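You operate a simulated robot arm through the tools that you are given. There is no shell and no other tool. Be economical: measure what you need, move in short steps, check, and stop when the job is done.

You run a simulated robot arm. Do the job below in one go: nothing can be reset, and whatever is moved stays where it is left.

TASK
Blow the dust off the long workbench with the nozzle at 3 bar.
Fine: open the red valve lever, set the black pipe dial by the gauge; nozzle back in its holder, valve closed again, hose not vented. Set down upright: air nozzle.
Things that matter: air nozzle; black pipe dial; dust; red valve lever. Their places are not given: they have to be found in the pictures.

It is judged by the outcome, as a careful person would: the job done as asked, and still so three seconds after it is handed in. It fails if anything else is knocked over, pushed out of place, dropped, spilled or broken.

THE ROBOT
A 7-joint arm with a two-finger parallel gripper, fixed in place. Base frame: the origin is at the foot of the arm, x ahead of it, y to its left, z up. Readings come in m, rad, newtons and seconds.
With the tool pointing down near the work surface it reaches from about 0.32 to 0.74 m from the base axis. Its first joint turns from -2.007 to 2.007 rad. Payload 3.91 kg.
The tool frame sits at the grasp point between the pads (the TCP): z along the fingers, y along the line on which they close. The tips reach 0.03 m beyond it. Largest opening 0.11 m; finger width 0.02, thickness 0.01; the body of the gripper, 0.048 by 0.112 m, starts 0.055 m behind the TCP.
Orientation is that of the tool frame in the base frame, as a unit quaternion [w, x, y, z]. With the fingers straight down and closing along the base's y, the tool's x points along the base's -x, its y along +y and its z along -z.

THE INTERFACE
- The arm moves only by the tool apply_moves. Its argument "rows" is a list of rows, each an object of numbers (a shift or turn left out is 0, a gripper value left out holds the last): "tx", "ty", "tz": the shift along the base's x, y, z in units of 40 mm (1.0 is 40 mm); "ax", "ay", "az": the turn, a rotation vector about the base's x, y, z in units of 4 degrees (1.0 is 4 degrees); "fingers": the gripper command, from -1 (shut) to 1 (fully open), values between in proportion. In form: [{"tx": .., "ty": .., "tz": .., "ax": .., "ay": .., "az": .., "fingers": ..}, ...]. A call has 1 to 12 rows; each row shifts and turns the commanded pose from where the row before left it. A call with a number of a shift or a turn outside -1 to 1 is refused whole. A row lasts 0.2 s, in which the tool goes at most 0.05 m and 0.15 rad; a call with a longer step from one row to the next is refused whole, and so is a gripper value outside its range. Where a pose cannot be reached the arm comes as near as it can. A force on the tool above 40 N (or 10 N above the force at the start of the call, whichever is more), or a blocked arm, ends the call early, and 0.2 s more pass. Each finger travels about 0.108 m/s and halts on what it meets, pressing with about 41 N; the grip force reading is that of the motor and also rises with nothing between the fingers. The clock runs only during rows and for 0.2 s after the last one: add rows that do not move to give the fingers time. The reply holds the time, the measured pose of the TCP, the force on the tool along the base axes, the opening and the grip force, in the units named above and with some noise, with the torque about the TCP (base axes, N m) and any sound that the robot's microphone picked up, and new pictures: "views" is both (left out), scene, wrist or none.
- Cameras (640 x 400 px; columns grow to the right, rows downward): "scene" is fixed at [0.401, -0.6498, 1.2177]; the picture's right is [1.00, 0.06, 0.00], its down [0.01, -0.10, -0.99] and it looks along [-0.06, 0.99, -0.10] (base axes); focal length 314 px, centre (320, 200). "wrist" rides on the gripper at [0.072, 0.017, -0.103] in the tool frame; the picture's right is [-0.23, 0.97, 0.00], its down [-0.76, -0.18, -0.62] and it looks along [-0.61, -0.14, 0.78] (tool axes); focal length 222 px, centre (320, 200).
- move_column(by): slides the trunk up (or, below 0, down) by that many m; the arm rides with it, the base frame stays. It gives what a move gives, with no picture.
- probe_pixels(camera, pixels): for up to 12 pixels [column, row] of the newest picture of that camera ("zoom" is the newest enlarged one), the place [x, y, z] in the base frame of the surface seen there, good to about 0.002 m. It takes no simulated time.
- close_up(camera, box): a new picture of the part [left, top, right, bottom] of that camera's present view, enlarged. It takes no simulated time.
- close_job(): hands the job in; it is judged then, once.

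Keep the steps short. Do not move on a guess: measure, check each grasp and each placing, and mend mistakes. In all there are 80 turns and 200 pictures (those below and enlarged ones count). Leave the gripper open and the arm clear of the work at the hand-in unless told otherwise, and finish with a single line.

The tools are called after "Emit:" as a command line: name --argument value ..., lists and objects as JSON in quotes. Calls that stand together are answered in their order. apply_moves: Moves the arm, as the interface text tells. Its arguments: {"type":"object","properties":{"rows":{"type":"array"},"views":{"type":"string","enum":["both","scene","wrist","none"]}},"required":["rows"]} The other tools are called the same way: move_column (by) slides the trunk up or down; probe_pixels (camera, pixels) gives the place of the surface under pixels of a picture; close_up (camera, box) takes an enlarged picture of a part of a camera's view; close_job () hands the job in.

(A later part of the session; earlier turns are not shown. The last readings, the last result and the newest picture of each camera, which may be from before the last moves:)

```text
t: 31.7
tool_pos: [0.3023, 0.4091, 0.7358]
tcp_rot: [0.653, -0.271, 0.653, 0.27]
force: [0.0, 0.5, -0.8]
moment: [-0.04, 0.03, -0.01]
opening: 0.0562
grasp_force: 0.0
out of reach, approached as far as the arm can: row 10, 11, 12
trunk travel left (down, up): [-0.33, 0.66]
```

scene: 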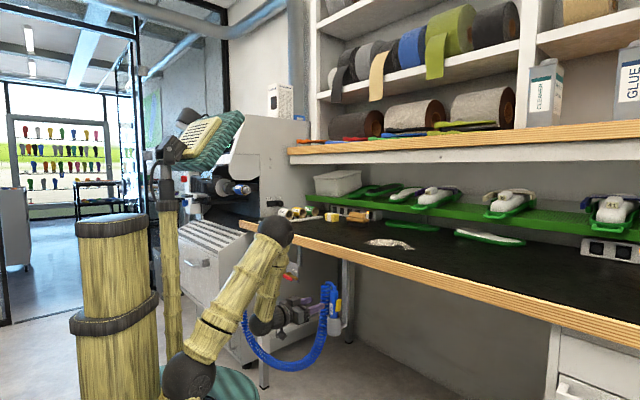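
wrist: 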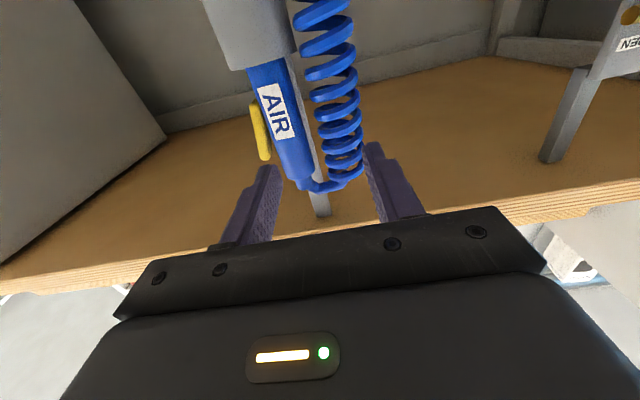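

The wrist view shows the nozzle, trigger (yellow, on the +u side) and the hose coil close by. I measure them.

Emit:
probe_pixels --camera "wrist" --pixels '[[252, 110], [262, 130], [267, 155], [272, 140], [285, 130], [298, 130], [306, 165], [295, 185], [318, 130], [335, 140], [325, 160], [315, 186]]'

Emit:
close_up --camera "wrist" --box '[200, 50, 424, 220]'

```text
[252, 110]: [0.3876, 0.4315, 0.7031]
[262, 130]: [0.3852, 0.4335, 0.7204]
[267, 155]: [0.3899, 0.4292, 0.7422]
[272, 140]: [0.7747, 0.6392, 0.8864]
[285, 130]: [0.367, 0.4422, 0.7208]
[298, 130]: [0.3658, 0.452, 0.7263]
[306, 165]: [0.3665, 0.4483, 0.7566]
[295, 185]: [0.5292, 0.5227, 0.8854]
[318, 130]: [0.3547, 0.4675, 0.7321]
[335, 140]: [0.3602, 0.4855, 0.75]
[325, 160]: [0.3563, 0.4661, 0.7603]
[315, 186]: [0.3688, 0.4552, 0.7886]
```

```text
2.35 times, centred on (312, 135) of wrist
```

zoom: 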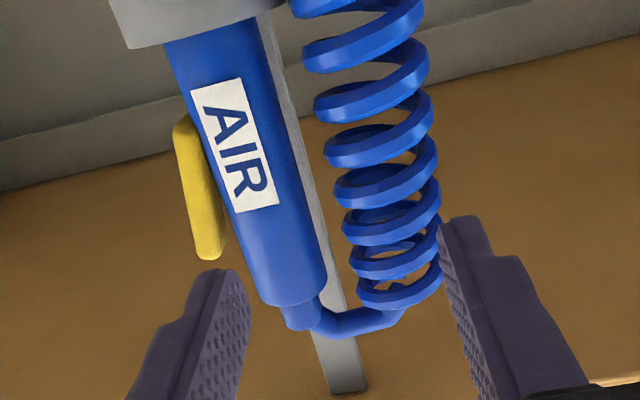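

The gap between nozzle and coil is ~16 mm, so the left finger must go in centred in that gap. I align first at a standoff, slightly lower where the gap is larger.

Emit:
apply_moves --rows '[{"tx": 0.43, "ty": -0.25, "tz": -0.135}, {"tx": 0.43, "ty": -0.25, "tz": -0.135}, {}]' --views "wrist"

Emit:
close_up --camera "wrist" --box '[200, 50, 424, 220]'

```text
t: 32.5
tool_pos: [0.3369, 0.3946, 0.722]
tcp_rot: [0.653, -0.271, 0.654, 0.269]
force: [0.0, 0.3, -1.1]
moment: [-0.01, -0.05, -0.02]
opening: 0.056
grasp_force: 0.1
out of reach, approached as far as the arm can: row 2
trunk travel left (down, up): [-0.33, 0.66]
```

wrist: 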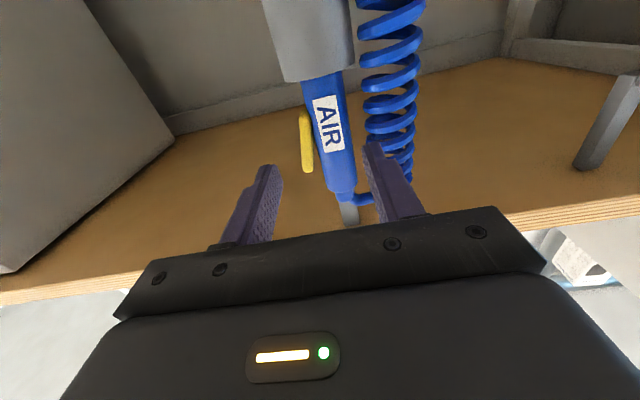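

```text
2.35 times, centred on (312, 135) of wrist
```

zoom: 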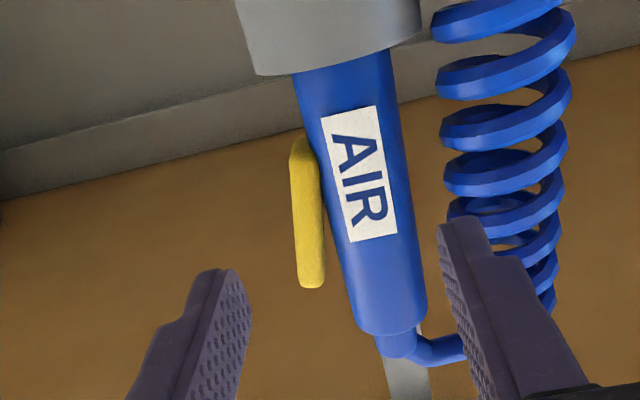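

Emit:
probe_pixels --camera "zoom" --pixels '[[400, 190], [405, 240], [395, 130], [449, 170], [452, 130], [452, 205], [442, 235], [462, 225], [300, 180], [310, 270], [318, 190], [245, 280]]'

```text
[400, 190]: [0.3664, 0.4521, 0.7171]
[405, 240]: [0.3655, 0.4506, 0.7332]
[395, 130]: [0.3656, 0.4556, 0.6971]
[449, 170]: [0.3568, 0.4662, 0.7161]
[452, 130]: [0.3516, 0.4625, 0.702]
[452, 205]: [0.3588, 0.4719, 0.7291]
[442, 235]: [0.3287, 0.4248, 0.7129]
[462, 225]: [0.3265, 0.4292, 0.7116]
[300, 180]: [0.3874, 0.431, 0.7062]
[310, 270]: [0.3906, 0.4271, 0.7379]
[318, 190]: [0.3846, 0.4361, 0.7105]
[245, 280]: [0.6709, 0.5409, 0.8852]
```

Finger inner face will sit at u=−0.065, outer −0.075, between nozzle (−0.0625) and coil (−0.077). I shift +3.8 mm and advance 66 mm.

Emit:
apply_moves --rows '[{"tx": 0.067, "ty": -0.067}, {"tx": 0.292, "ty": 0.292}, {"tx": 0.292, "ty": 0.292}, {"tx": 0.292, "ty": 0.292}, {"tx": 0.292, "ty": 0.292}, {}]' --views "wrist"

Emit:
close_up --camera "wrist" --box '[200, 80, 424, 250]'

Emit:
close_up --camera "scene" --box '[308, 276, 364, 342]'

```text
t: 33.9
tool_pos: [0.363, 0.427, 0.7272]
tcp_rot: [0.654, -0.268, 0.656, 0.266]
force: [0.0, -0.5, -0.2]
moment: [0.01, 0.02, 0.0]
opening: 0.0561
grasp_force: 0.0
out of reach, approached as far as the arm can: row 2, 3, 4, 5
trunk travel left (down, up): [-0.33, 0.66]
```

wrist: 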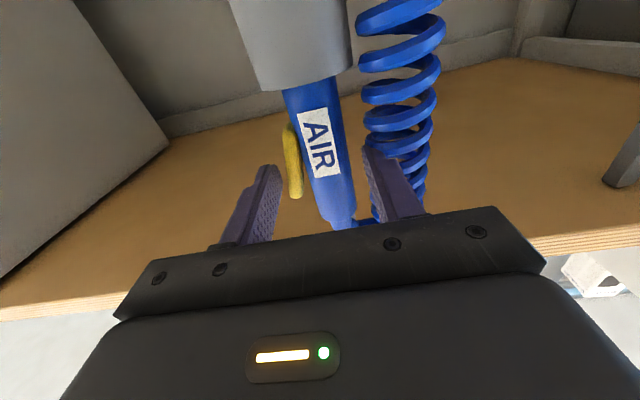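

```text
2.35 times, centred on (312, 165) of wrist
```

zoom: 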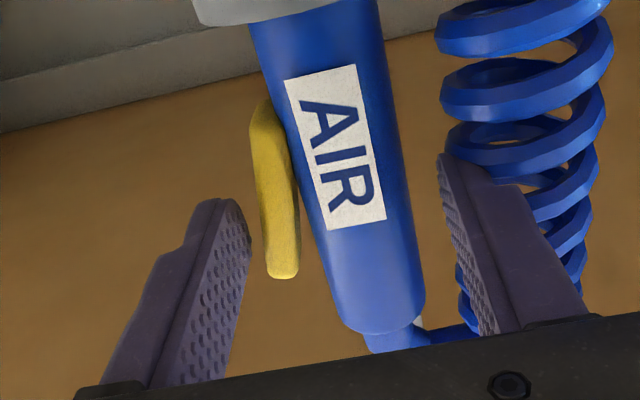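

```text
6.06 times, centred on (336, 309) of scene
```

zoom: 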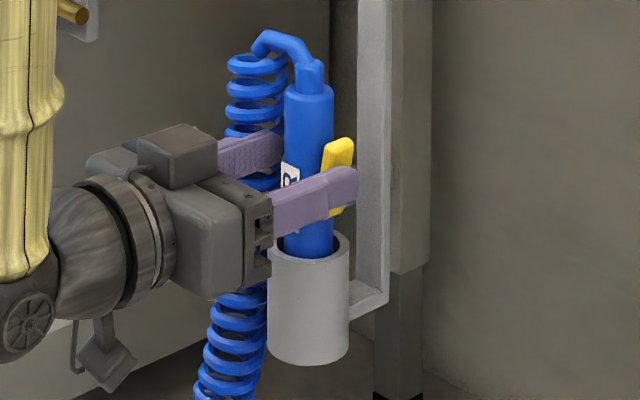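

The arm ran into a joint limit (elbow folded high) and drifted 8 mm off. I back straight out, lower the trunk 0.2 m and come up with the arm for a better posture.

Emit:
apply_moves --rows '[{"tx": -0.295, "ty": -0.295}, {"tx": -0.295, "ty": -0.295}, {"tx": -0.295, "ty": -0.295}]' --views "none"

Emit:
move_column --by -0.2

Emit:
apply_moves --rows '[{"tz": 0.7}, {"tz": 0.7}, {"tz": 0.7}, {"tz": 0.7}, {"tz": 0.7}, {"tz": 0.7}, {"tz": 0.7}]' --views "both"

```text
t: 34.7
tool_pos: [0.3299, 0.3977, 0.7268]
tcp_rot: [0.653, -0.271, 0.653, 0.271]
force: [0.1, -0.4, 0.5]
moment: [0.03, 0.02, -0.02]
opening: 0.0561
grasp_force: 0.0
out of reach, approached as far as the arm can: row 3
trunk travel left (down, up): [-0.33, 0.66]
```

```text
t: 36.9
tool_pos: [0.3289, 0.3973, 0.5267]
tcp_rot: [0.654, -0.27, 0.653, 0.271]
force: [0.2, -0.1, 0.6]
moment: [-0.04, -0.04, 0.01]
opening: 0.0561
grasp_force: 0.0
trunk travel left (down, up): [-0.13, 0.86]
```

```text
t: 38.5
tool_pos: [0.3284, 0.3979, 0.722]
tcp_rot: [0.652, -0.271, 0.654, 0.27]
force: [0.3, -0.4, 0.3]
moment: [0.03, 0.0, 0.02]
opening: 0.056
grasp_force: 0.0
trunk travel left (down, up): [-0.13, 0.86]
```

scene: 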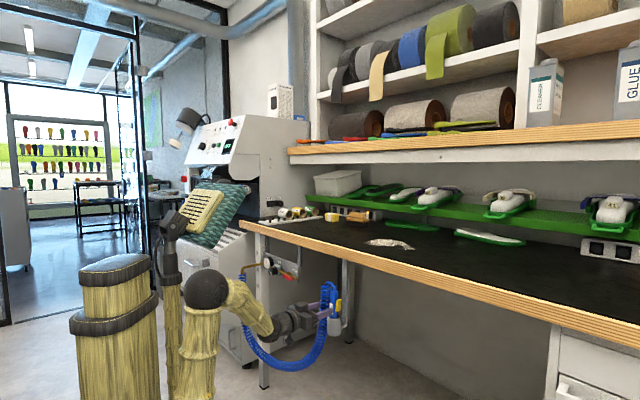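
wrist: 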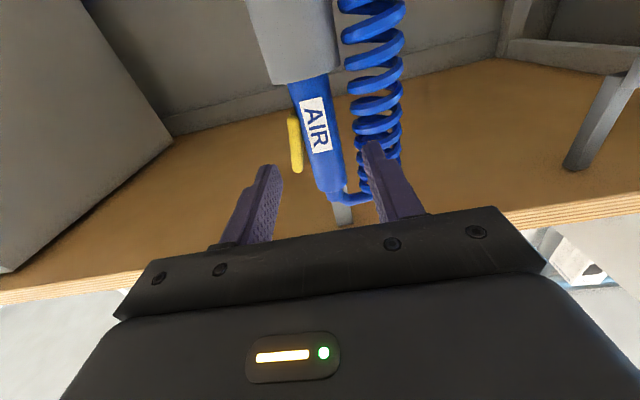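

Posture is good now. Realign (+12 mm along u), then advance and check.

Emit:
apply_moves --rows '[{"tx": 0.214, "ty": -0.214, "tz": 0.05}, {}, {"tx": 0.249, "ty": 0.249}, {"tx": 0.249, "ty": 0.249}, {"tx": 0.249, "ty": 0.249}, {"tx": 0.249, "ty": 0.249}, {"tx": 0.249, "ty": 0.249}, {}]' --views "wrist"

Emit:
close_up --camera "wrist" --box '[200, 80, 424, 250]'

Emit:
close_up --camera "scene" --box '[308, 276, 364, 342]'

```text
t: 40.3
tool_pos: [0.3894, 0.4397, 0.7249]
tcp_rot: [0.653, -0.271, 0.654, 0.27]
force: [-0.1, -1.1, 0.6]
moment: [0.0, -0.03, -0.02]
opening: 0.0561
grasp_force: 0.0
trunk travel left (down, up): [-0.13, 0.86]
```

wrist: 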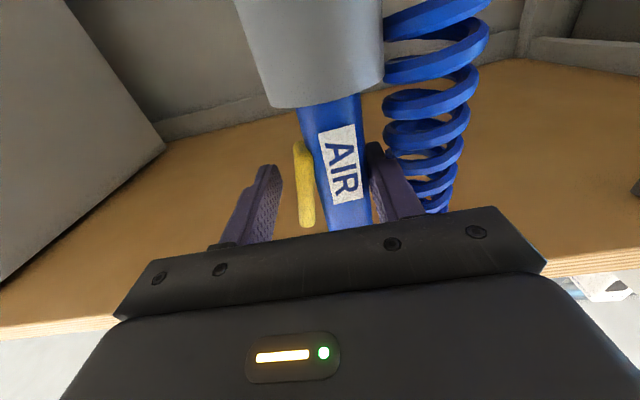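

```text
2.35 times, centred on (312, 165) of wrist
```

zoom: 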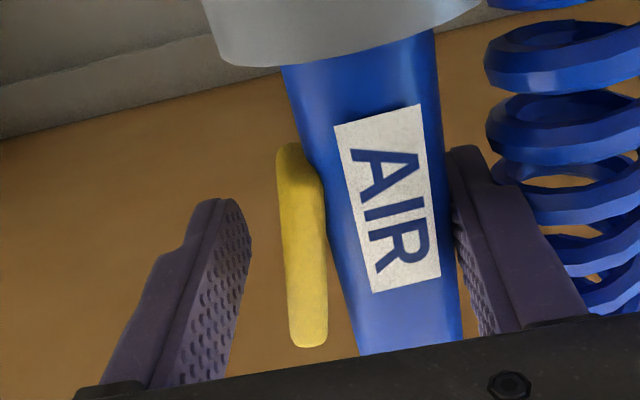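

```text
6.06 times, centred on (336, 309) of scene
```

zoom: 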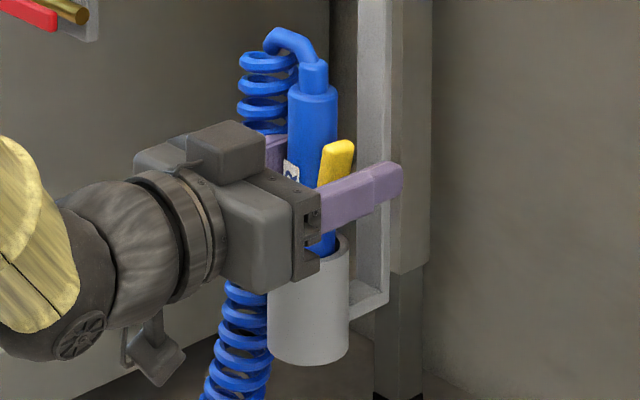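

Left finger is between nozzle and coil; right finger outside the trigger. I close, letting the tool shift 7 mm toward the nozzle's centre while closing.

Emit:
apply_moves --rows '[{"fingers": -0.3, "tx": -0.06, "ty": 0.06}, {"fingers": -1, "tx": -0.06, "ty": 0.06}, {}, {}]' --views "wrist"

Emit:
close_up --camera "scene" --box '[308, 276, 364, 342]'

```text
t: 41.3
tool_pos: [0.3836, 0.4451, 0.7244]
tcp_rot: [0.652, -0.272, 0.655, 0.27]
force: [-1.4, 0.7, -0.3]
moment: [-0.03, 0.14, 0.02]
opening: 0.0373
grasp_force: 40.7
trunk travel left (down, up): [-0.13, 0.86]
```

wrist: 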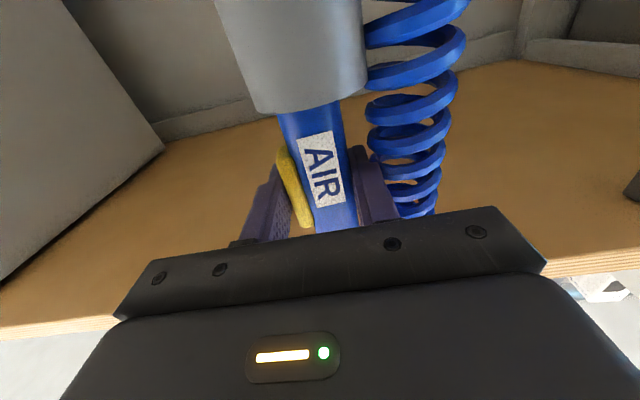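

```text
6.06 times, centred on (336, 309) of scene
```

zoom: 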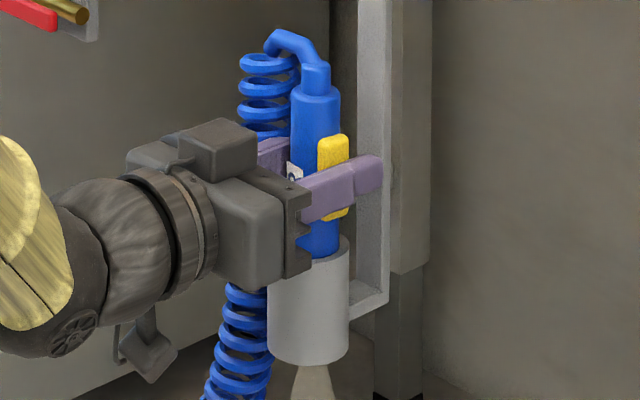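

Trigger pressed (jet visible under the holder) and the grip holds at 37 mm. I lift straight up out of the holder.

Emit:
apply_moves --rows '[{"tz": 0.5}, {"tz": 0.5}, {"tz": 0.5}, {"tz": 0.5}, {"tz": 0.5}, {"tz": 0.5}]' --views "both"

Emit:
close_up --camera "scene" --box '[280, 240, 400, 340]'

```text
t: 42.7
tool_pos: [0.3841, 0.4421, 0.8447]
tcp_rot: [0.653, -0.27, 0.654, 0.27]
force: [-0.6, 0.2, -2.6]
moment: [0.03, 0.01, 0.0]
opening: 0.0376
grasp_force: 40.0
trunk travel left (down, up): [-0.13, 0.86]
```

scene: 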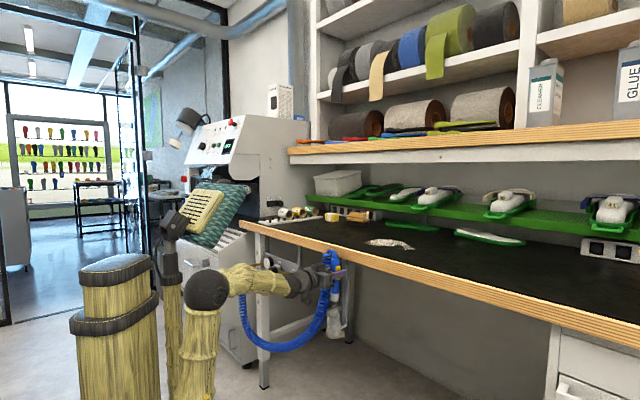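
wrist: 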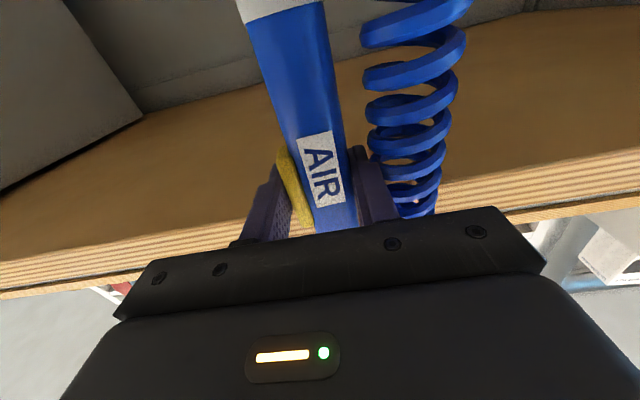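

```text
4.00 times, centred on (340, 290) of scene
```

zoom: 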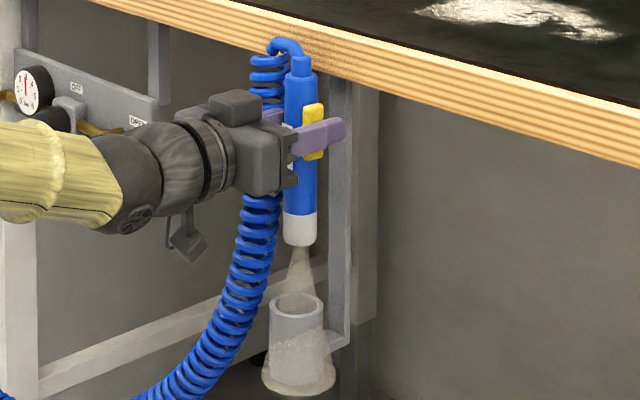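

Nozzle is out. I measure its tip and the clearance to the shelves above/behind the dust.

Emit:
probe_pixels --camera "zoom" --pixels '[[300, 240], [300, 220], [298, 80], [312, 115]]'

Emit:
probe_pixels --camera "scene" --pixels '[[400, 142], [400, 155], [480, 145], [400, 210], [435, 205], [405, 227], [485, 236], [352, 218], [366, 239], [385, 247], [412, 248], [400, 240]]'

```text
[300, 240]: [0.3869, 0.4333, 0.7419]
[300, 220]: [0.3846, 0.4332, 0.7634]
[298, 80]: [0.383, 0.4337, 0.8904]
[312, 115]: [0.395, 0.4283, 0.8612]
```

```text
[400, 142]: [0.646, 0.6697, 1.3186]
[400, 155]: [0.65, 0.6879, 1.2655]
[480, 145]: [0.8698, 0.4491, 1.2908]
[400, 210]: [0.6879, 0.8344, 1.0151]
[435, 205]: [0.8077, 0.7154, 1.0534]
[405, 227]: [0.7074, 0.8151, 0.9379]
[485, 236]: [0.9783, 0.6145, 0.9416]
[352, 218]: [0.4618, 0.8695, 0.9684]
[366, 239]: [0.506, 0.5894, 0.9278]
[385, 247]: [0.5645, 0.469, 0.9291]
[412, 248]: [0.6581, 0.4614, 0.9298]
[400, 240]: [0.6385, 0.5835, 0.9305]
```

Tip is 0.107 m below the TCP; shelves are beyond d≈0.93 at 1.26 m height, so there's room. I raise the trunk so the tip clears the bench (top 0.93).

Emit:
move_column --by 0.27

Emit:
apply_moves --rows '[{"tx": 0.3, "ty": 0.1}, {"tx": 0.4, "ty": 0.2}]' --views "both"

```text
t: 45.4
tool_pos: [0.3829, 0.4421, 1.1154]
tcp_rot: [0.652, -0.272, 0.654, 0.271]
force: [-0.6, 0.0, -1.7]
moment: [-0.03, -0.01, 0.04]
opening: 0.0371
grasp_force: 40.8
trunk travel left (down, up): [-0.4, 0.59]
```

```text
t: 46.0
tool_pos: [0.4124, 0.453, 1.1143]
tcp_rot: [0.653, -0.271, 0.654, 0.27]
force: [-0.9, 0.4, -2.3]
moment: [-0.02, 0.04, 0.01]
opening: 0.0373
grasp_force: 40.6
trunk travel left (down, up): [-0.4, 0.59]
```

scene: 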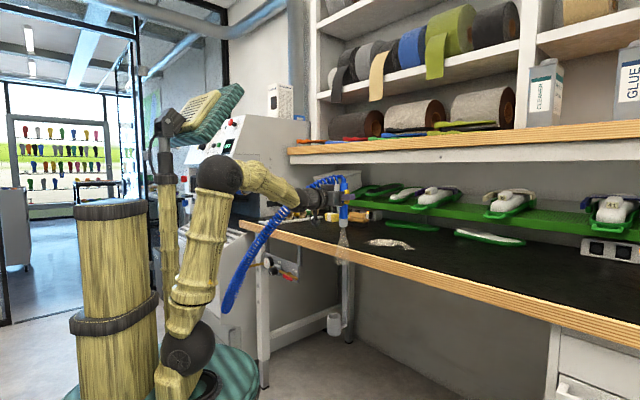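
wrist: 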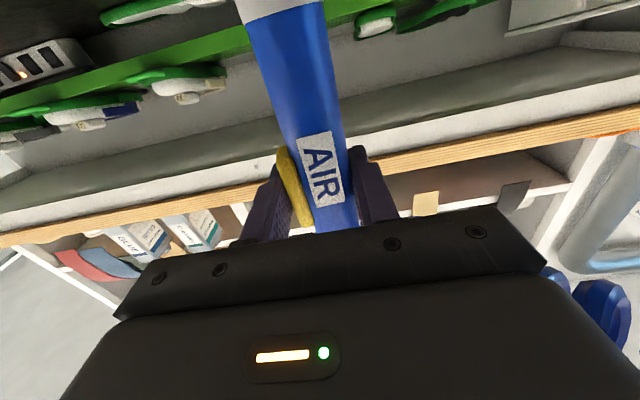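

Nozzle is above the bench front edge with the jet visible. I move over the left part of the dust, tip ~5 cm above the surface, and look.

Emit:
apply_moves --rows '[{"tx": 0.555, "ty": 0.35, "tz": -0.12}, {"tx": 0.555, "ty": 0.35, "tz": -0.12}, {"tx": 0.555, "ty": 0.35, "tz": -0.12}, {"tx": 0.555, "ty": 0.35, "tz": -0.12}, {"tx": 0.555, "ty": 0.35, "tz": -0.12}, {}]' --views "scene"

Emit:
close_up --camera "scene" --box '[280, 170, 472, 290]'

```text
t: 47.4
tool_pos: [0.5216, 0.5268, 1.091]
tcp_rot: [0.652, -0.272, 0.655, 0.27]
force: [0.0, 1.4, -1.6]
moment: [0.01, 0.0, 0.03]
opening: 0.037
grasp_force: 41.2
trunk travel left (down, up): [-0.4, 0.59]
```

scene: 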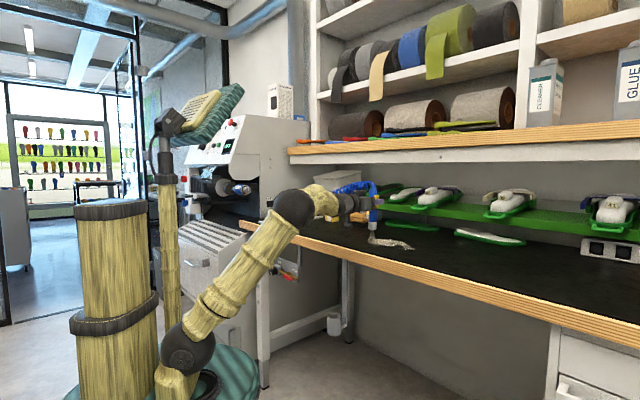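

```text
3.33 times, centred on (376, 230) of scene
```

zoom: 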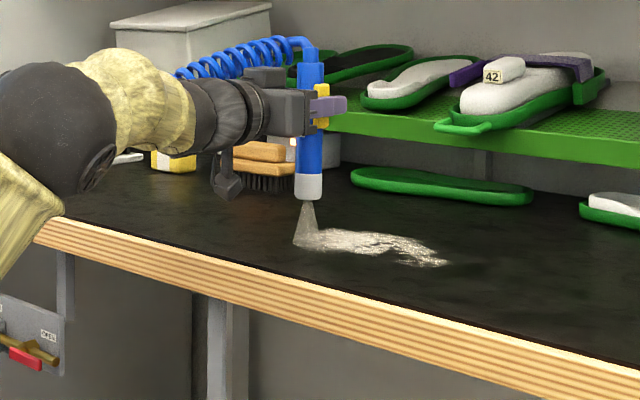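

The jet clears dust it hits. I measure what remains to plan the sweep.

Emit:
probe_pixels --camera "zoom" --pixels '[[308, 240], [325, 232], [335, 248], [350, 232], [365, 250], [390, 238], [405, 262], [420, 248], [447, 264], [300, 225]]'

```text
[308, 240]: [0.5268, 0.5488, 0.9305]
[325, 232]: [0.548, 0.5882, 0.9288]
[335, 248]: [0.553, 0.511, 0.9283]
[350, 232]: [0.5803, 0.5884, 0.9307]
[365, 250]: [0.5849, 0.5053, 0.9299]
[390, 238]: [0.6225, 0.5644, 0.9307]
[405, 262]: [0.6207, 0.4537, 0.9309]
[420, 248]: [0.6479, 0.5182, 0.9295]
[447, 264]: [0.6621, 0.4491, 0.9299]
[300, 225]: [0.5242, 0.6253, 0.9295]
```

Emit:
apply_moves --rows '[{"tx": 0.25, "ty": 0.375}, {"tx": 0.25, "ty": 0.375}, {"tx": 0.375}, {"tx": 0.375}, {"tx": 0.375, "ty": -0.19}, {"tx": 0.375, "ty": -0.19}, {"tx": 0.25, "ty": -0.31}, {"tx": 0.25, "ty": -0.31}, {"tx": 0.25, "ty": -0.375}, {"tx": 0.25, "ty": -0.375}, {"tx": 0.125, "ty": -0.375}, {"tx": 0.125, "ty": -0.375}]' --views "scene"

Emit:
close_up --camera "scene" --box '[300, 180, 460, 280]'

```text
t: 50.0
tool_pos: [0.6518, 0.4542, 1.091]
tcp_rot: [0.653, -0.271, 0.653, 0.271]
force: [0.5, 1.0, -1.5]
moment: [0.0, -0.03, -0.01]
opening: 0.0374
grasp_force: 41.6
trunk travel left (down, up): [-0.4, 0.59]
```

scene: 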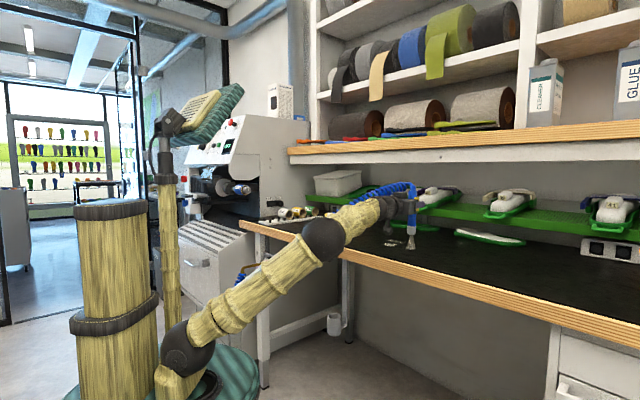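

```text
4.00 times, centred on (380, 230) of scene
```

zoom: 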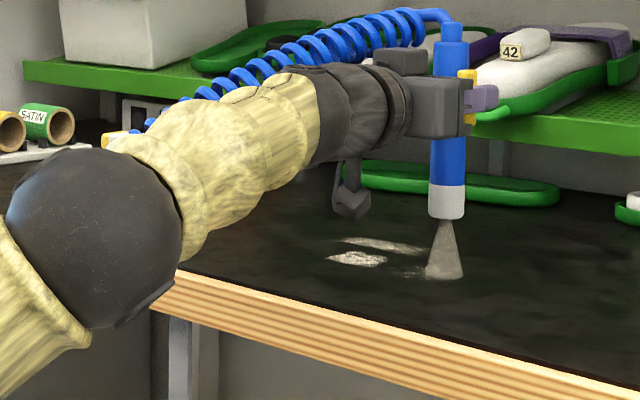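

Most is gone. I locate the remaining patches.

Emit:
probe_pixels --camera "zoom" --pixels '[[330, 258], [357, 258], [385, 260], [357, 252], [355, 265], [345, 240], [380, 243], [422, 250], [400, 248], [412, 272], [445, 272]]'

```text
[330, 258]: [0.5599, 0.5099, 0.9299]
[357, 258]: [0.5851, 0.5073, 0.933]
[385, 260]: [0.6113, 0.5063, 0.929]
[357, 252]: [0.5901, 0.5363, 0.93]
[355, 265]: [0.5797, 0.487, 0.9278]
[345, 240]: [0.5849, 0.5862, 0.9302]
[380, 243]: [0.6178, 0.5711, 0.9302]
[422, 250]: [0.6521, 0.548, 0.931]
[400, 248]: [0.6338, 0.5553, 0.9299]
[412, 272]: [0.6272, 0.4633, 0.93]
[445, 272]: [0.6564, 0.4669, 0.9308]
```

Emit:
apply_moves --rows '[{"tx": -0.625, "ty": 0.225}, {"tx": -0.275, "ty": 0.46}, {"tx": -0.275, "ty": 0.46}, {"tx": -0.625, "ty": 0.175}, {"tx": -0.5}, {}, {"tx": 0.167, "ty": 0.675}, {"tx": 0.167, "ty": 0.675}, {"tx": 0.167, "ty": 0.675}, {"tx": 0.5, "ty": -0.21}, {"tx": 0.5, "ty": -0.21}, {"tx": 0.8, "ty": -0.575}]' --views "scene"

Emit:
close_up --camera "scene" --box '[300, 180, 460, 280]'

```text
t: 52.6
tool_pos: [0.6521, 0.5495, 1.0918]
tcp_rot: [0.652, -0.272, 0.654, 0.271]
force: [-0.4, 0.7, -1.0]
moment: [-0.01, 0.0, -0.01]
opening: 0.0371
grasp_force: 41.0
trunk travel left (down, up): [-0.4, 0.59]
```

scene: 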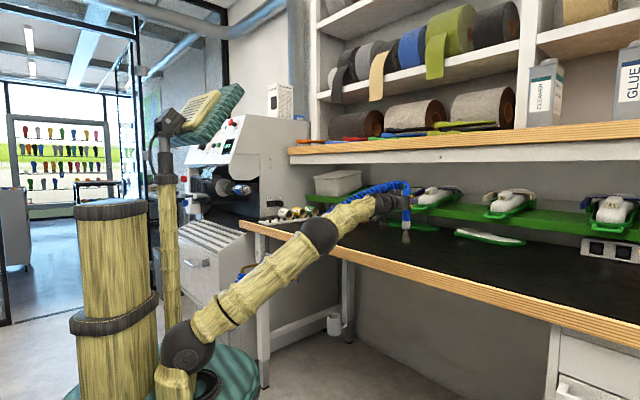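

```text
4.00 times, centred on (380, 230) of scene
```

zoom: 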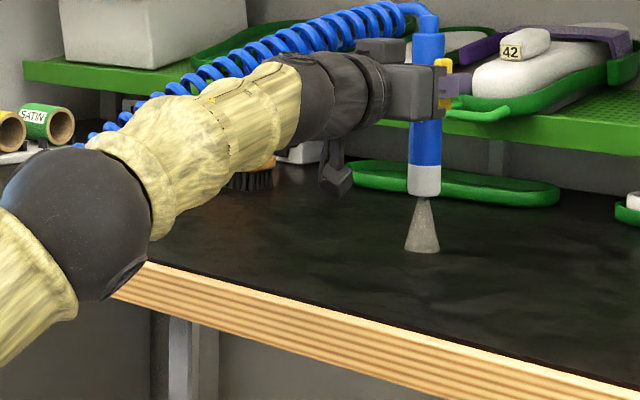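

Bench is clean. I retrace to above the holder, in front of the bench edge.

Emit:
apply_moves --rows '[{"tx": -0.841, "ty": -0.336, "tz": 0.073}, {"tx": -0.841, "ty": -0.336, "tz": 0.073}, {"tx": -0.841, "ty": -0.336, "tz": 0.073}, {"tx": -0.841, "ty": -0.336, "tz": 0.073}, {"tx": -0.841, "ty": -0.336, "tz": 0.073}, {"tx": -0.841, "ty": -0.336, "tz": 0.073}, {"tx": -0.841, "ty": -0.336, "tz": 0.073}, {"tx": -0.841, "ty": -0.336, "tz": 0.073}, {}]' --views "scene"

Emit:
close_up --camera "scene" --box '[300, 180, 460, 280]'

```text
t: 54.6
tool_pos: [0.3794, 0.4413, 1.1149]
tcp_rot: [0.652, -0.271, 0.654, 0.27]
force: [-0.2, 0.1, -1.8]
moment: [-0.01, -0.01, 0.01]
opening: 0.0367
grasp_force: 40.3
trunk travel left (down, up): [-0.4, 0.59]
```

scene: 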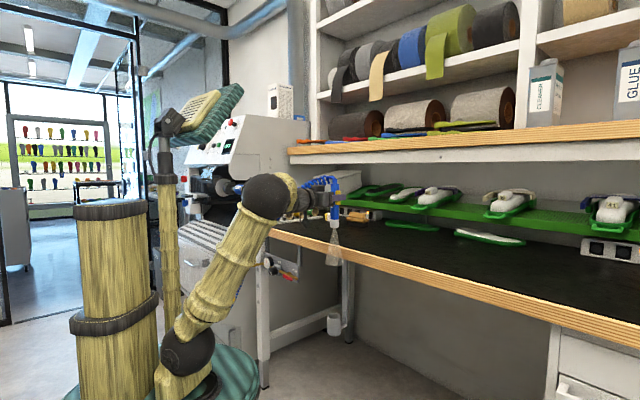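

```text
4.00 times, centred on (380, 230) of scene
```

zoom: 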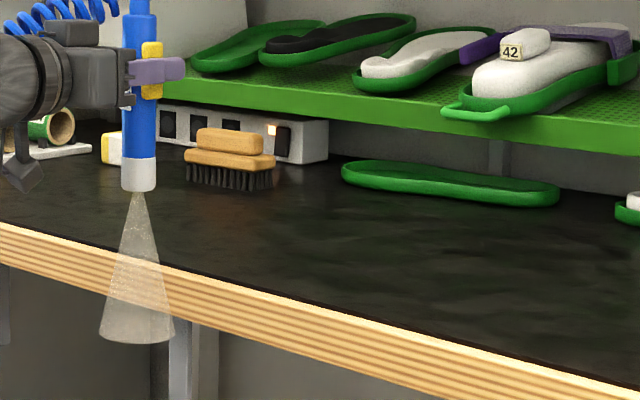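

The whole bench is clean. I correct 4 mm in x and lower the trunk so the tip is ~5 cm above the holder.

Emit:
apply_moves --rows '[{"tx": 0.1, "ty": 0.03}, {}]' --views "none"

Emit:
move_column --by -0.27

Emit:
apply_moves --rows '[{}]' --views "both"

Emit:
close_up --camera "scene" --box '[300, 260, 380, 350]'

```text
t: 55.2
tool_pos: [0.3858, 0.4431, 1.113]
tcp_rot: [0.652, -0.271, 0.654, 0.271]
force: [-0.1, -0.3, -2.2]
moment: [-0.06, 0.01, -0.02]
opening: 0.037
grasp_force: 40.7
trunk travel left (down, up): [-0.4, 0.59]
```

```text
t: 58.0
tool_pos: [0.3849, 0.4415, 0.8426]
tcp_rot: [0.653, -0.271, 0.653, 0.271]
force: [0.8, 0.1, -1.2]
moment: [0.03, -0.04, 0.03]
opening: 0.0371
grasp_force: 41.4
trunk travel left (down, up): [-0.13, 0.86]
```

```text
t: 58.4
tool_pos: [0.386, 0.4437, 0.8426]
tcp_rot: [0.653, -0.271, 0.653, 0.271]
force: [1.0, -0.9, -2.1]
moment: [-0.03, 0.02, 0.02]
opening: 0.0369
grasp_force: 41.0
trunk travel left (down, up): [-0.13, 0.86]
```

scene: 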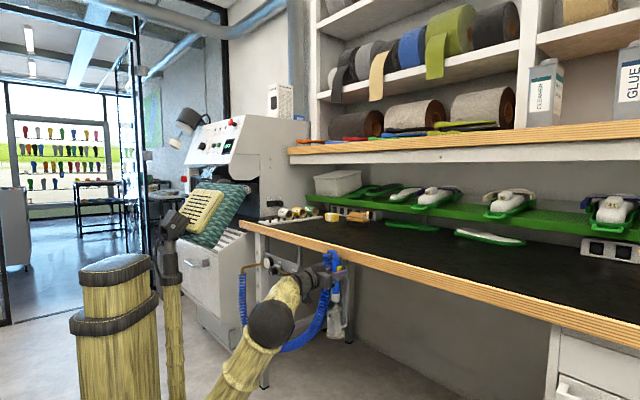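
wrist: 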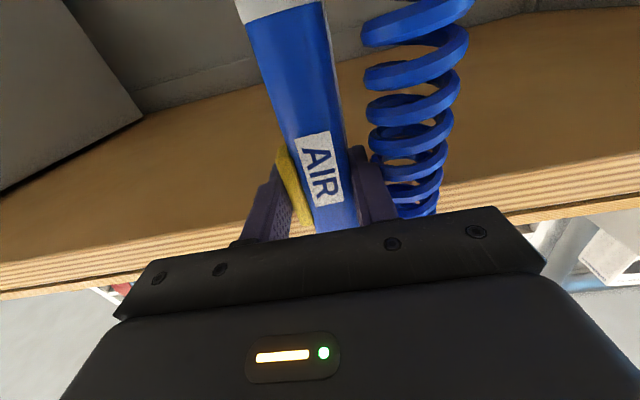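

```text
4.44 times, centred on (340, 305) of scene
```

zoom: 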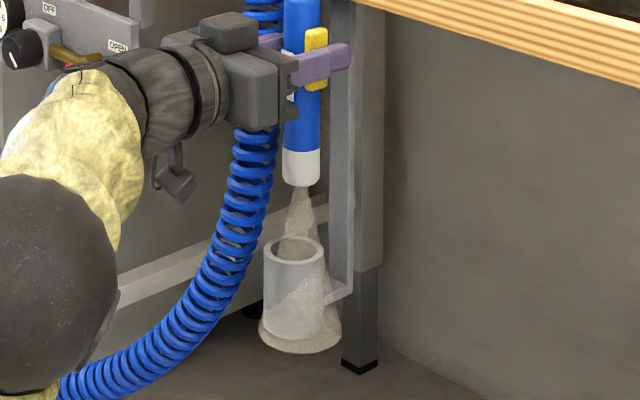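

I check tip position versus holder rim.

Emit:
probe_pixels --camera "zoom" --pixels '[[285, 170], [301, 170], [318, 170], [266, 252], [322, 252], [294, 264], [294, 239], [301, 120], [287, 120], [316, 130], [301, 183], [270, 290]]'

```text
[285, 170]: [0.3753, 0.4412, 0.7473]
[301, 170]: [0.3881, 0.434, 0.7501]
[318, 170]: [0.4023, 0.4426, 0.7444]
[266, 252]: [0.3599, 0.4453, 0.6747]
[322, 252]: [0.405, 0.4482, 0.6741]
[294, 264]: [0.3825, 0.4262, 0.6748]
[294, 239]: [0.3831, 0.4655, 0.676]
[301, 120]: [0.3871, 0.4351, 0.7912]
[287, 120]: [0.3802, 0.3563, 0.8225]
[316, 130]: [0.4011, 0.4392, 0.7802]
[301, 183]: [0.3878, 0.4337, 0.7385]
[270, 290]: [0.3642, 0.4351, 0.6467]
```

Tip centre is x≈0.3885 while the holder centre is x≈0.3827. I shift −5.5 mm in x, lower to just above the rim, and recheck.

Emit:
apply_moves --rows '[{"tx": -0.14, "ty": 0.01}, {"tz": -0.5}, {"tz": -0.6}, {}]' --views "none"

Emit:
close_up --camera "scene" --box '[308, 280, 364, 350]'

Emit:
close_up --camera "wrist" --box '[180, 0, 420, 150]'

```text
t: 59.4
tool_pos: [0.3813, 0.4437, 0.7981]
tcp_rot: [0.653, -0.271, 0.654, 0.27]
force: [-0.2, 0.6, -1.8]
moment: [0.0, 0.0, -0.04]
opening: 0.0367
grasp_force: 40.6
trunk travel left (down, up): [-0.13, 0.86]
```

```text
5.71 times, centred on (336, 315) of scene
```

zoom: 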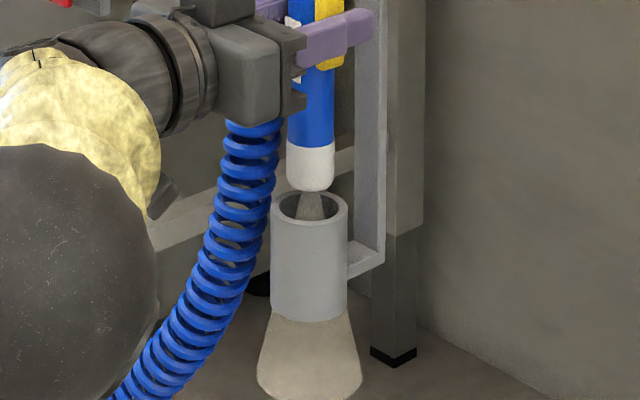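

```text
2.67 times, centred on (300, 75) of wrist
```

zoom: 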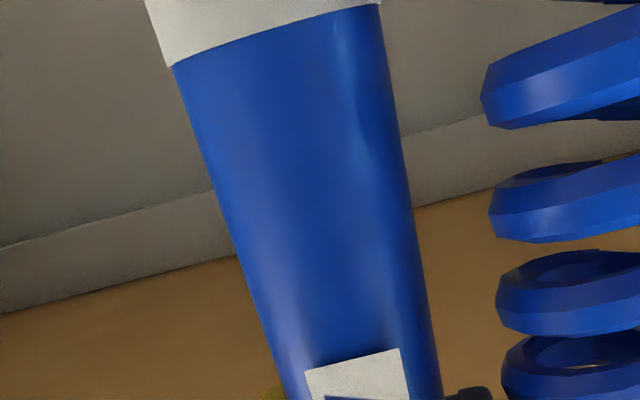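

Tip is centred over the rim. I lower to the original grasp height.

Emit:
apply_moves --rows '[{"tz": -0.37}, {"tz": -0.37}, {"tz": -0.37}, {"tz": -0.37}, {"tz": -0.36}, {}]' --views "wrist"

Emit:
close_up --camera "scene" --box '[308, 280, 364, 350]'

```text
t: 60.8
tool_pos: [0.3785, 0.4415, 0.7264]
tcp_rot: [0.653, -0.271, 0.654, 0.27]
force: [-0.2, 0.7, -1.0]
moment: [0.01, 0.01, -0.01]
opening: 0.0368
grasp_force: 41.0
trunk travel left (down, up): [-0.13, 0.86]
```

wrist: 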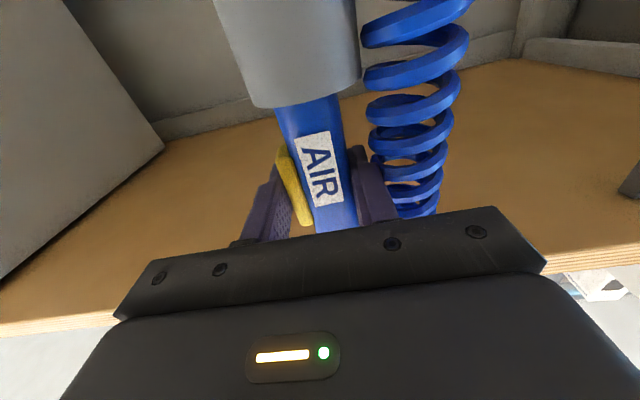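

```text
5.71 times, centred on (336, 315) of scene
```

zoom: 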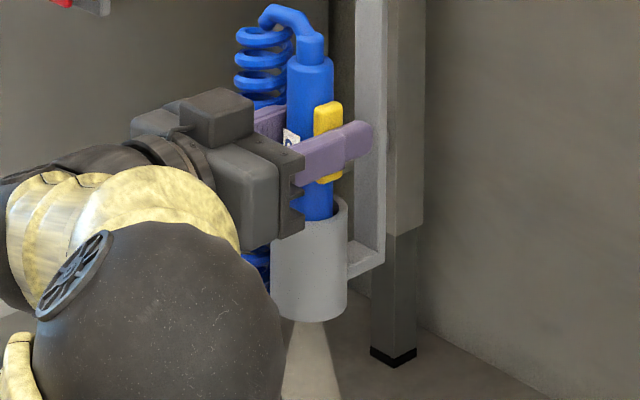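

The nozzle is inside the holder. I lower the last 2 mm, then open while shifting as I did coming in, and check.

Emit:
apply_moves --rows '[{"tz": -0.06}, {"fingers": -0.1, "tx": 0.05, "ty": -0.05}, {"fingers": 0.02, "tx": 0.06, "ty": -0.06}, {}]' --views "wrist"

Emit:
close_up --camera "scene" --box '[308, 280, 364, 350]'

Emit:
close_up --camera "wrist" --box '[200, 80, 424, 250]'

```text
t: 61.8
tool_pos: [0.3847, 0.4385, 0.7234]
tcp_rot: [0.652, -0.272, 0.654, 0.27]
force: [0.3, -0.5, 0.4]
moment: [-0.03, -0.01, 0.01]
opening: 0.0559
grasp_force: 0.0
trunk travel left (down, up): [-0.13, 0.86]
```

wrist: 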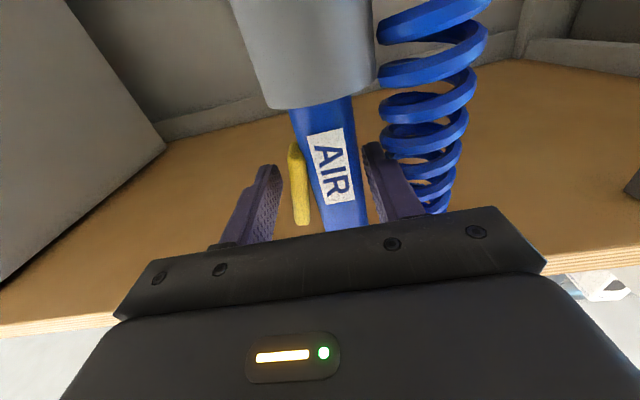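

```text
5.71 times, centred on (336, 315) of scene
```

zoom: 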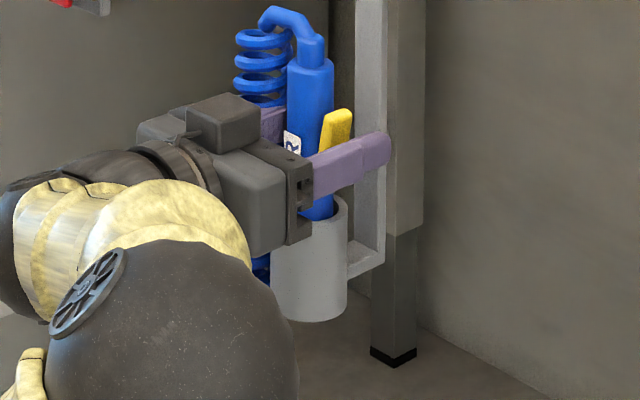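

```text
2.35 times, centred on (312, 165) of wrist
```

zoom: 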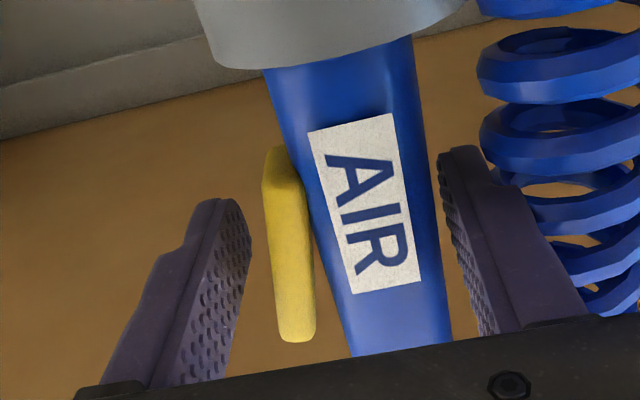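

Trigger is released, jet stopped, nozzle seated and free. I back straight out 70 mm and look.

Emit:
apply_moves --rows '[{"tx": -0.25, "ty": -0.25}, {"tx": -0.25, "ty": -0.25}, {"tx": -0.25, "ty": -0.25}, {"tx": -0.25, "ty": -0.25}, {"tx": -0.25, "ty": -0.25}]' --views "both"

Emit:
close_up --camera "scene" --box '[230, 240, 370, 360]'

```text
t: 63.0
tool_pos: [0.3337, 0.3883, 0.7235]
tcp_rot: [0.653, -0.271, 0.654, 0.27]
force: [0.1, 0.0, 0.9]
moment: [-0.02, -0.03, -0.01]
opening: 0.056
grasp_force: 0.1
trunk travel left (down, up): [-0.13, 0.86]
```

scene: 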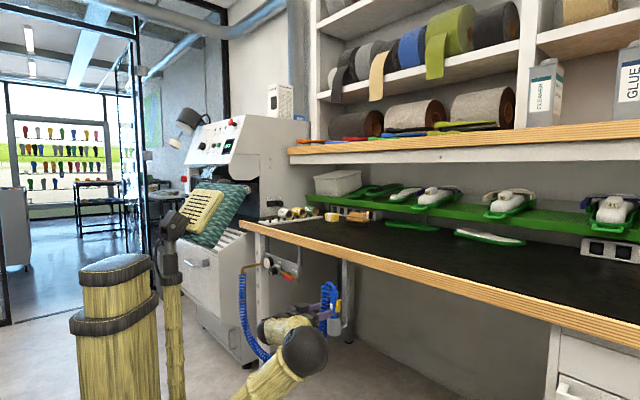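
wrist: 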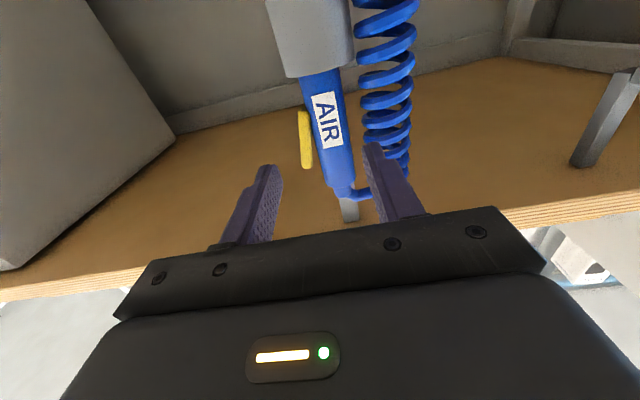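

```text
3.33 times, centred on (300, 300) of scene
```

zoom: 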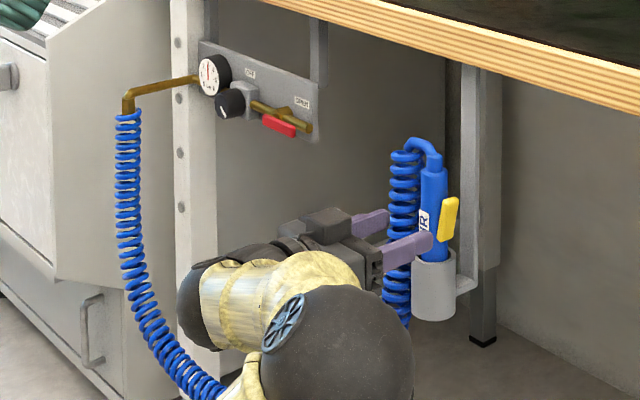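

Nozzle is upright in its holder; gauge still 3. I raise the trunk for the earlier posture and go to the valve with closed fingers.

Emit:
move_column --by 0.2

Emit:
apply_moves --rows '[{"tx": -0.55, "ty": 0.5, "tz": -0.42, "fingers": -1}, {"tx": -0.55, "ty": 0.5, "tz": -0.42}, {"tx": -0.55, "ty": 0.5, "tz": -0.42}, {"tx": -0.55, "ty": 0.5, "tz": -0.42}, {"tx": -0.55, "ty": 0.5, "tz": -0.42}, {"tx": -0.55, "ty": 0.5, "tz": -0.42}, {"tx": -0.55, "ty": 0.5, "tz": -0.42}, {"tx": -0.55, "ty": 0.5, "tz": -0.42}, {"tx": -0.55, "ty": 0.5, "tz": -0.42}, {"tx": -0.55, "ty": 0.5, "tz": -0.42}, {}]' --views "both"

```text
t: 65.1
tool_pos: [0.3331, 0.3883, 0.923]
tcp_rot: [0.653, -0.271, 0.654, 0.27]
force: [0.5, -0.8, 0.2]
moment: [0.0, 0.01, 0.01]
opening: 0.0562
grasp_force: 0.0
trunk travel left (down, up): [-0.33, 0.66]
```

```text
t: 67.5
tool_pos: [0.1124, 0.5894, 0.754]
tcp_rot: [0.654, -0.27, 0.654, 0.269]
force: [0.3, 0.4, 0.3]
moment: [-0.04, 0.02, -0.02]
opening: 0.0
grasp_force: 37.9
trunk travel left (down, up): [-0.33, 0.66]
```

scene: 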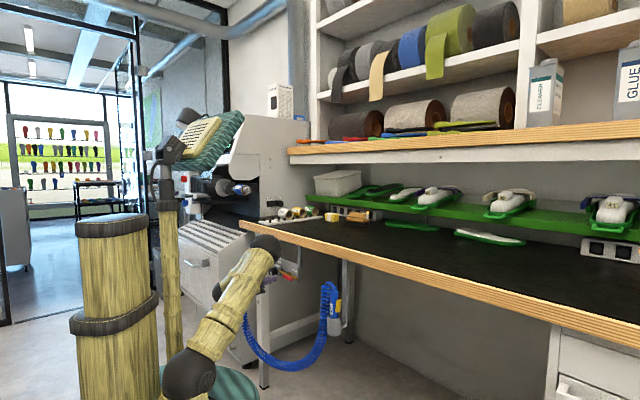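
wrist: 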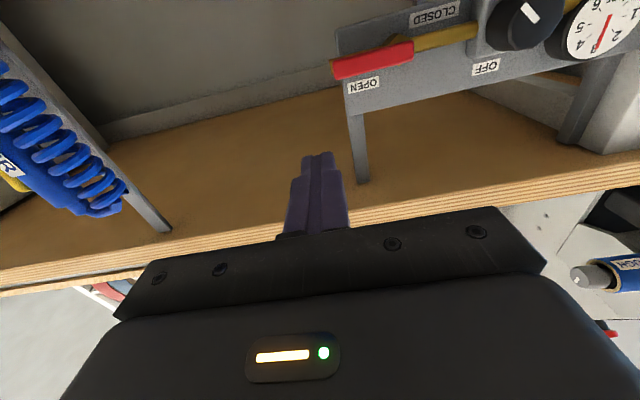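

Emit:
close_up --camera "wrist" --box '[320, 0, 640, 200]'

Emit:
close_up --camera "scene" --box '[251, 250, 307, 285]'

Emit:
probe_pixels --camera "wrist" --pixels '[[337, 70], [370, 65], [408, 55], [410, 44], [340, 78], [405, 60], [375, 57]]'

```text
2.00 times, centred on (480, 100) of wrist
```

zoom: 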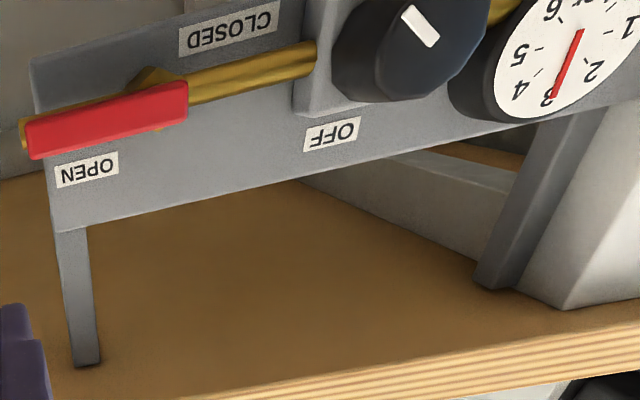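

```text
11.43 times, centred on (279, 268) of scene
```

zoom: 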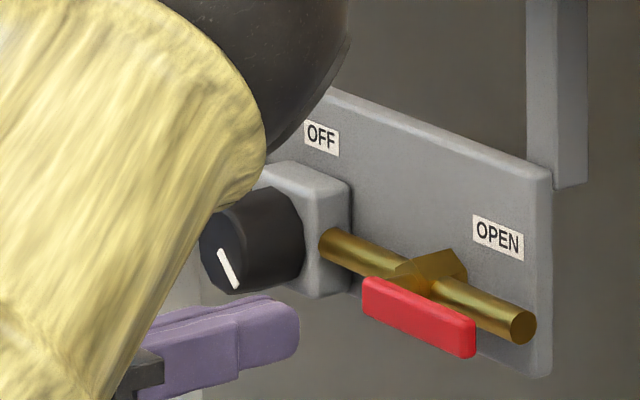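

```text
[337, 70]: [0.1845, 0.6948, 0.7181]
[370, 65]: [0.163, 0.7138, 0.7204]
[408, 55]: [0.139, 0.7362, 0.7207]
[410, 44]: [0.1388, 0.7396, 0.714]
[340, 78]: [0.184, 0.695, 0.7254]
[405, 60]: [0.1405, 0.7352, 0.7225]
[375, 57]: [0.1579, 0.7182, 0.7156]
```

Gauge still 3 bar; lever lies along the pipe (u −0.425…−0.358, z≈0.72). I position closed fingertips above its outer end, keeping 8 mm short of the pipe.

Emit:
apply_moves --rows '[{"tx": -0.649, "ty": 0.649, "tz": 0.05}, {"tx": 0.377, "ty": 0.377}, {"tx": 0.377, "ty": 0.377}, {"tx": 0.377, "ty": 0.377}, {"tx": 0.377, "ty": 0.377}, {"tx": 0.377, "ty": 0.377}, {}]' --views "wrist"

Emit:
close_up --camera "scene" --box '[251, 250, 307, 285]'

```text
t: 69.1
tool_pos: [0.1644, 0.6915, 0.7574]
tcp_rot: [0.653, -0.271, 0.654, 0.27]
force: [0.5, 0.3, -0.5]
moment: [0.0, -0.01, -0.01]
opening: 0.0
grasp_force: 37.6
trunk travel left (down, up): [-0.33, 0.66]
```

wrist: 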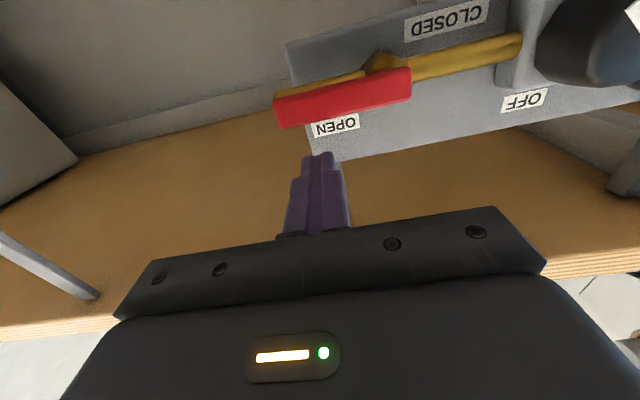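

```text
11.43 times, centred on (279, 268) of scene
```

zoom: 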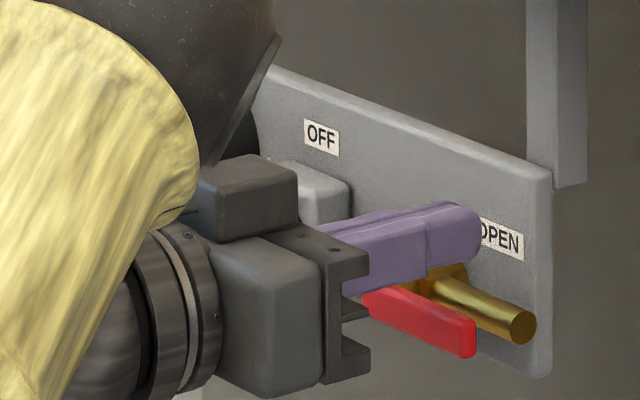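

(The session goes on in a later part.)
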